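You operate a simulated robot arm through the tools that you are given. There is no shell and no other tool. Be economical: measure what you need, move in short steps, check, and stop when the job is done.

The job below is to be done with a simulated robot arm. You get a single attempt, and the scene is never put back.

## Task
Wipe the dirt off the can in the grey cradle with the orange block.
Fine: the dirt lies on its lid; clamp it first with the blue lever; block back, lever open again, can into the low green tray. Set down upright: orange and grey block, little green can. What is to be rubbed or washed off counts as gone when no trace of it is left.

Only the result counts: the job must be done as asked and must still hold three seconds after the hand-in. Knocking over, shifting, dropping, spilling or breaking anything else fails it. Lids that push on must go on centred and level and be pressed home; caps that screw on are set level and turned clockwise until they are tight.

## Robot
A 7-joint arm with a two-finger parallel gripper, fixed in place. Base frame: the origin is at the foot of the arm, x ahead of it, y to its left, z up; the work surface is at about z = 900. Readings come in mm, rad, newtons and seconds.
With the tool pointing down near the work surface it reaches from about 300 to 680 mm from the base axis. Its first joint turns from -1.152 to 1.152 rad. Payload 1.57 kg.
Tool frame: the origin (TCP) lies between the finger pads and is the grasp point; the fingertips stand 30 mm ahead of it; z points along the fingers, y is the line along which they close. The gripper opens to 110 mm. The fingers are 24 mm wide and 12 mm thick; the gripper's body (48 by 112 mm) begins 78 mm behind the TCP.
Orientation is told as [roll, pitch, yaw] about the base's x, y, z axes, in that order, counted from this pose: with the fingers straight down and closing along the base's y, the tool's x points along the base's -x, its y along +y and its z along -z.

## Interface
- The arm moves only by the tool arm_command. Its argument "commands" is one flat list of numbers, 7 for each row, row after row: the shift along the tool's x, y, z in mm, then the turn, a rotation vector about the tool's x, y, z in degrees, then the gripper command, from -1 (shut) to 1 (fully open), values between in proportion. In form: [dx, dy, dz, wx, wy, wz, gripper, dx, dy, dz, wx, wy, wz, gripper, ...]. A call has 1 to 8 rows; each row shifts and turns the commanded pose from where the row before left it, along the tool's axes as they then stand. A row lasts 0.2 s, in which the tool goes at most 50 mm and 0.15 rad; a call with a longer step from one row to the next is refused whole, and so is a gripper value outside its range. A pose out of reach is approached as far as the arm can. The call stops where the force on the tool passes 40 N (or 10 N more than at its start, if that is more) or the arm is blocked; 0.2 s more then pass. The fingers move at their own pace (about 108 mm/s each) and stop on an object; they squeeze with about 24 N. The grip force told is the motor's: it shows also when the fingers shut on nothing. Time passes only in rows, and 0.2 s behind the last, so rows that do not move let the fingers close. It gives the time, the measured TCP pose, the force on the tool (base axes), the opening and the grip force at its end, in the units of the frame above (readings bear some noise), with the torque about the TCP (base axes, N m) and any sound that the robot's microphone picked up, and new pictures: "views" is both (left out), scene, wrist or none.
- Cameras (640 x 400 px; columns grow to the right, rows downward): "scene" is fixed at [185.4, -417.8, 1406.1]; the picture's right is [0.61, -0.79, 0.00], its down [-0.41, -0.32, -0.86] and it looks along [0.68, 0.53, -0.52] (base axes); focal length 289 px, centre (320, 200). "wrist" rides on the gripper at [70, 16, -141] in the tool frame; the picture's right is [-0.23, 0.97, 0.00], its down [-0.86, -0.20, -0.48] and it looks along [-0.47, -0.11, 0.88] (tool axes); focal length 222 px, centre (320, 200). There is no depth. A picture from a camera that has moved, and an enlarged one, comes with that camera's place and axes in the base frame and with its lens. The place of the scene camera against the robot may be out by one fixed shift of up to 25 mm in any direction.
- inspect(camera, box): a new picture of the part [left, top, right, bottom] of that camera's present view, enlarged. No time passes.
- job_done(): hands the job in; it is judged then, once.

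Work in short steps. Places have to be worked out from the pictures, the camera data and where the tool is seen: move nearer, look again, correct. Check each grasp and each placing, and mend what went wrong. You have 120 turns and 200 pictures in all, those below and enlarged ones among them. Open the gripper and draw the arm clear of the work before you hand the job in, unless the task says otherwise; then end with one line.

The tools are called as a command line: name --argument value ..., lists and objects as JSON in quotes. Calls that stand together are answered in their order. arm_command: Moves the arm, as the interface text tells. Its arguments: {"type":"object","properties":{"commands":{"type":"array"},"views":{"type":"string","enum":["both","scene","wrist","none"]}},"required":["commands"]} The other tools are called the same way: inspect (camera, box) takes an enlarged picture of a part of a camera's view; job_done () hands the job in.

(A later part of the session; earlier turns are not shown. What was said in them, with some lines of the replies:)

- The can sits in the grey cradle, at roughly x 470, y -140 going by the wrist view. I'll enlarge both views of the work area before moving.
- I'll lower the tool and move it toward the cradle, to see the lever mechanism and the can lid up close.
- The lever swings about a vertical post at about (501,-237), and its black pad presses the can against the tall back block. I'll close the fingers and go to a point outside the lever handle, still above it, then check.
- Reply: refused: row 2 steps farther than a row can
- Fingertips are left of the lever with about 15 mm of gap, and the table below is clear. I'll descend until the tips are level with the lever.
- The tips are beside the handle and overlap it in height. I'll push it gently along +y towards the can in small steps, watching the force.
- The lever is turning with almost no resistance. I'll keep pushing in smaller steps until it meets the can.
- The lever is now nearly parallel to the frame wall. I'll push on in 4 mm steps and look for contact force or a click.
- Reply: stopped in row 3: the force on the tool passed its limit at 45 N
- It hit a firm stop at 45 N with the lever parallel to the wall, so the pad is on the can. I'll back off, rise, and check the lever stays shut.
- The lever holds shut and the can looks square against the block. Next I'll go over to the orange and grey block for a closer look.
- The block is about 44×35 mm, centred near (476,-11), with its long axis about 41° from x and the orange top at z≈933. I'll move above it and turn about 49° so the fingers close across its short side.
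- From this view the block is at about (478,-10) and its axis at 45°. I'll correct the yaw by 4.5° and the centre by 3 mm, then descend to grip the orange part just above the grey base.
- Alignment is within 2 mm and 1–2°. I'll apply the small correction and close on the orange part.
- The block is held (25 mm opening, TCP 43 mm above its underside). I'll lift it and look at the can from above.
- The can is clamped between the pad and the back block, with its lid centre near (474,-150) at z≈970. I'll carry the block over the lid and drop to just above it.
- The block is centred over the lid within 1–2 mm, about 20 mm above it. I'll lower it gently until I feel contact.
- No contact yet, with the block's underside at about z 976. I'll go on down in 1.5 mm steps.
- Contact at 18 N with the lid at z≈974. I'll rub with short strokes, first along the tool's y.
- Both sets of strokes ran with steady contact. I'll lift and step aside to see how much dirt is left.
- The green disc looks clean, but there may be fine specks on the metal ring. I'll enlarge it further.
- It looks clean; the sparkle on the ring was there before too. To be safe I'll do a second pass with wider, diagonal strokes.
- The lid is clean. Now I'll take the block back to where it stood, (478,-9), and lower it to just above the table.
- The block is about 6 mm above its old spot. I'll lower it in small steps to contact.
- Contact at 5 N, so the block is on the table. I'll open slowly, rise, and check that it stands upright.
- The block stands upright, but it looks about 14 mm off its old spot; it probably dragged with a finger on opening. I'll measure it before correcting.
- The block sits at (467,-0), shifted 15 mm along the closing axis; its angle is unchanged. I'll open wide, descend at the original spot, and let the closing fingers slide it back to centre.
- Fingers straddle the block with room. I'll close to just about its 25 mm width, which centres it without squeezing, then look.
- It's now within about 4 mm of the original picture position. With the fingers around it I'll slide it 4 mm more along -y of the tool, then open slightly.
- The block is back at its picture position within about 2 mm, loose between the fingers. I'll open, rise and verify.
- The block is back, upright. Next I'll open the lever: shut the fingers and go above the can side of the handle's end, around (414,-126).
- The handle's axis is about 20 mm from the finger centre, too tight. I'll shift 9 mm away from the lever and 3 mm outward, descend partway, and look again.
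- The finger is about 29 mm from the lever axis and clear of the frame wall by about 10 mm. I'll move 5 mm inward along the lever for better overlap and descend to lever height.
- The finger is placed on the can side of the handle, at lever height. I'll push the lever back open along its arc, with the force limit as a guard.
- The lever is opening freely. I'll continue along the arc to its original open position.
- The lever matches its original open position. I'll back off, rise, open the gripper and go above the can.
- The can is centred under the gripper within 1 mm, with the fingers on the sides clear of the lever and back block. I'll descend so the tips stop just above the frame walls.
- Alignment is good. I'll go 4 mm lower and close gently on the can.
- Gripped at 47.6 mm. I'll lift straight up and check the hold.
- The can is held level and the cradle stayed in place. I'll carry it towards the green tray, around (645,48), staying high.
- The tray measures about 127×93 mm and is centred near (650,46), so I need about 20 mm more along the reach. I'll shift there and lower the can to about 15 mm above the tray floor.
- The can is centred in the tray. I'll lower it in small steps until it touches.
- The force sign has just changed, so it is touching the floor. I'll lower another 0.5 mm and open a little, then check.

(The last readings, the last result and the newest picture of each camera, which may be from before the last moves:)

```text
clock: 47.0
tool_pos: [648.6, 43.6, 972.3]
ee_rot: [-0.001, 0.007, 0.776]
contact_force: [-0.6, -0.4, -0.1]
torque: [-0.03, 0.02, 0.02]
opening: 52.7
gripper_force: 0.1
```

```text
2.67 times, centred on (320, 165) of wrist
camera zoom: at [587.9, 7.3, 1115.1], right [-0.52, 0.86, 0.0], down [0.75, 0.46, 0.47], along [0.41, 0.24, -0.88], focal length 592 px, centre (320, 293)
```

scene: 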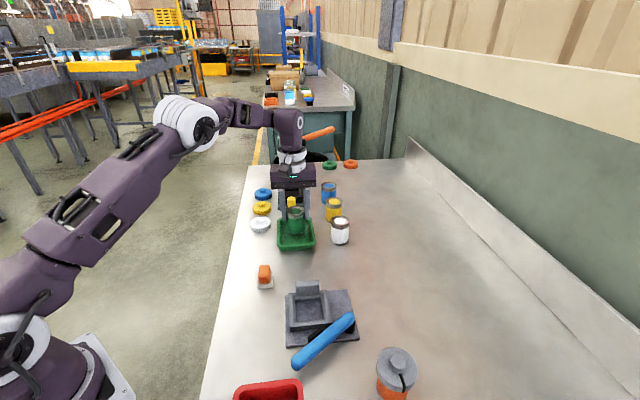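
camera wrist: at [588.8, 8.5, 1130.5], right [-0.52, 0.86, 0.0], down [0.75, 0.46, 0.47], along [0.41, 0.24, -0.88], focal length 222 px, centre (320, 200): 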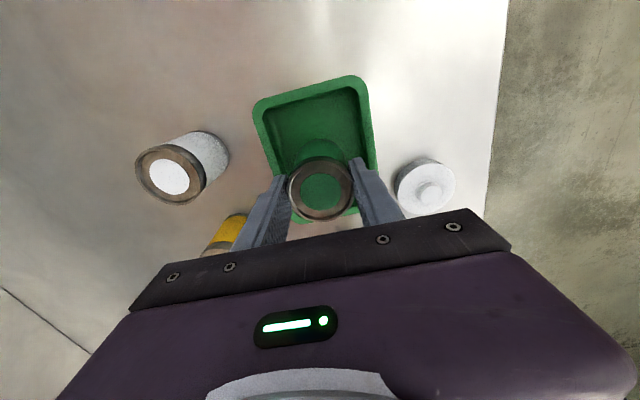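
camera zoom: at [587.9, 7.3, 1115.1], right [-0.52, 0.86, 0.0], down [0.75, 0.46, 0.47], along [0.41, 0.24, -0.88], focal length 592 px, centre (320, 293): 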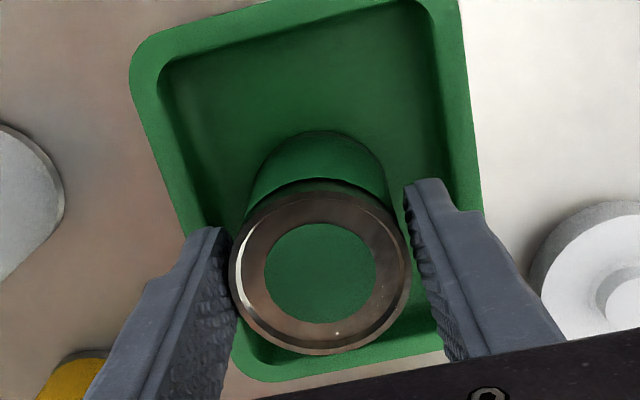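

Released and standing upright, clear of the fingers. I'll open a bit more, rise straight up, and draw back.

arm_command --commands '[0, 0, 0, 0, 0, 0, 0.2, 0, 0, 0, 0, 0, 0, 0.2, 0, 0, -35, 0, 0, 0, 0.2, 0, 0, -45, 0, 0, 0, 0.2, 0, 0, -45, 0, 0, 0, 0.2, 40, -10, -10, 0, 0, 0, 0.2, 40, -10, 0, 0, 0, 0, 0.2, 40, 0, 0, 0, 0, 0, 0.2]' --views "both"

inspect --camera "scene" --box '[250, 170, 350, 270]'

inspect --camera "scene" --box '[220, 200, 420, 400]'

```text
clock: 48.8
tool_pos: [577.5, -56.1, 1110.4]
ee_rot: [-0.002, 0.003, 0.773]
contact_force: [-0.7, 0.9, 0.6]
torque: [0.03, -0.02, 0.01]
opening: 65.9
gripper_force: 0.1
camera wrist: at [516.2, -91.5, 1251.0], right [-0.52, 0.85, 0.0], down [0.75, 0.46, 0.47], along [0.41, 0.24, -0.88], focal length 222 px, centre (320, 200)
```

scene: 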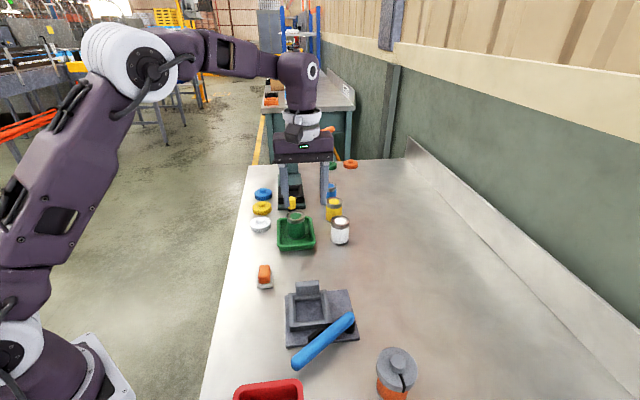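
wrist: 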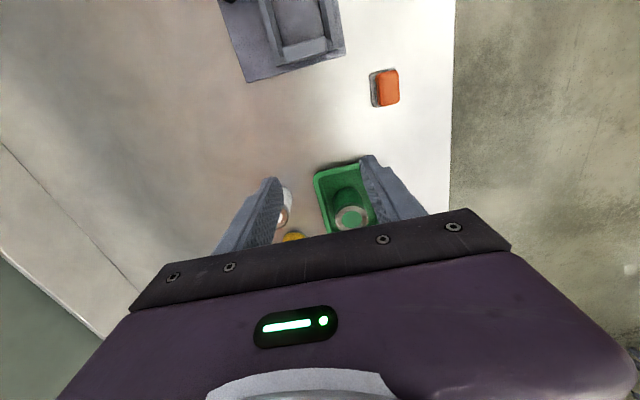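

```text
4.00 times, centred on (300, 220) of scene
camera zoom: at [185.5, -417.8, 1406.1], right [0.61, -0.79, 0.0], down [-0.41, -0.32, -0.86], along [0.68, 0.53, -0.52], focal length 1155 px, centre (400, 120)
```

zoom: 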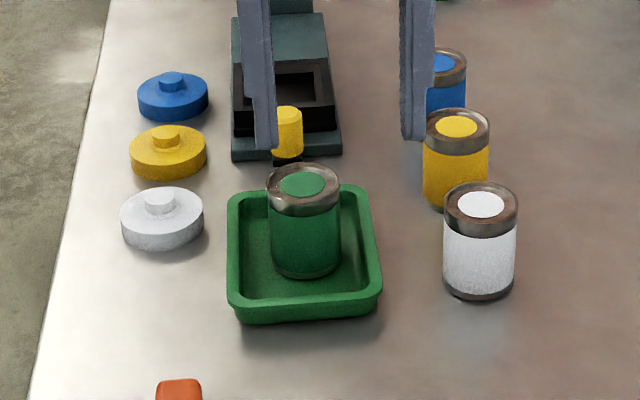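

```text
2.00 times, centred on (320, 300) of scene
camera zoom: at [185.5, -417.8, 1406.1], right [0.61, -0.79, 0.0], down [-0.41, -0.32, -0.86], along [0.68, 0.53, -0.52], focal length 578 px, centre (320, 0)
```

zoom: 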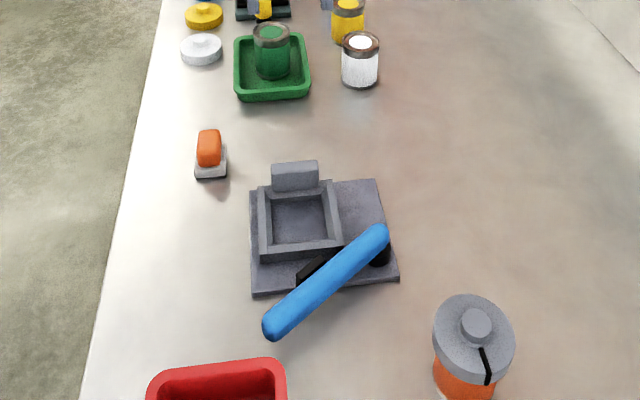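

Can upright in the tray, block back, lever open, nothing else moved. One last close look at the lid, while the arm opens fully and rises clear.

arm_command --commands '[30, 0, -30, 0, 0, 0, 1, 30, 0, -30, 0, 0, 0, 1, 0, 0, -30, 0, 0, 0, 1]' --views "none"

inspect --camera "scene" --box '[280, 200, 315, 245]'

```text
clock: 49.6
tool_pos: [533.1, -96.6, 1198.3]
ee_rot: [-0.002, 0.006, 0.775]
contact_force: [0.2, 0.2, 0.6]
torque: [-0.04, -0.02, 0.0]
opening: 109.8
gripper_force: 0.1
```

```text
8.89 times, centred on (298, 222) of scene
camera zoom: at [185.4, -417.8, 1406.1], right [0.61, -0.79, 0.0], down [-0.41, -0.32, -0.86], along [0.68, 0.53, -0.52], focal length 2567 px, centre (520, 0)
```

zoom: 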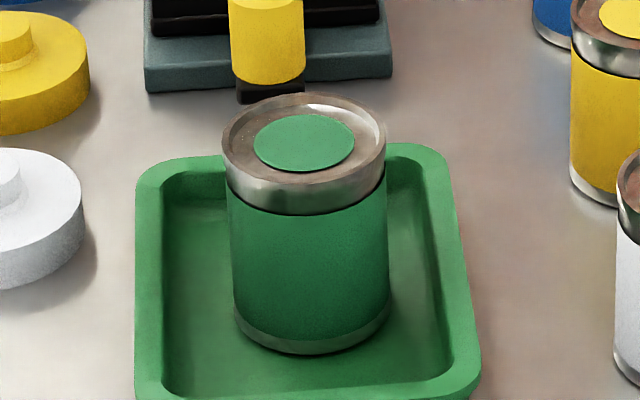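

The lid is clean, everything is in place and the arm is clear, so I'm handing the job in.

job_done

```text
The job is handed in.
```

The job is done and handed in: the can's lid is wiped clean and it stands upright in the green tray, the lever is open, and the block is upright within about 2–3 mm of its old spot after I slid it back from a 15 mm drag when I first let it go.
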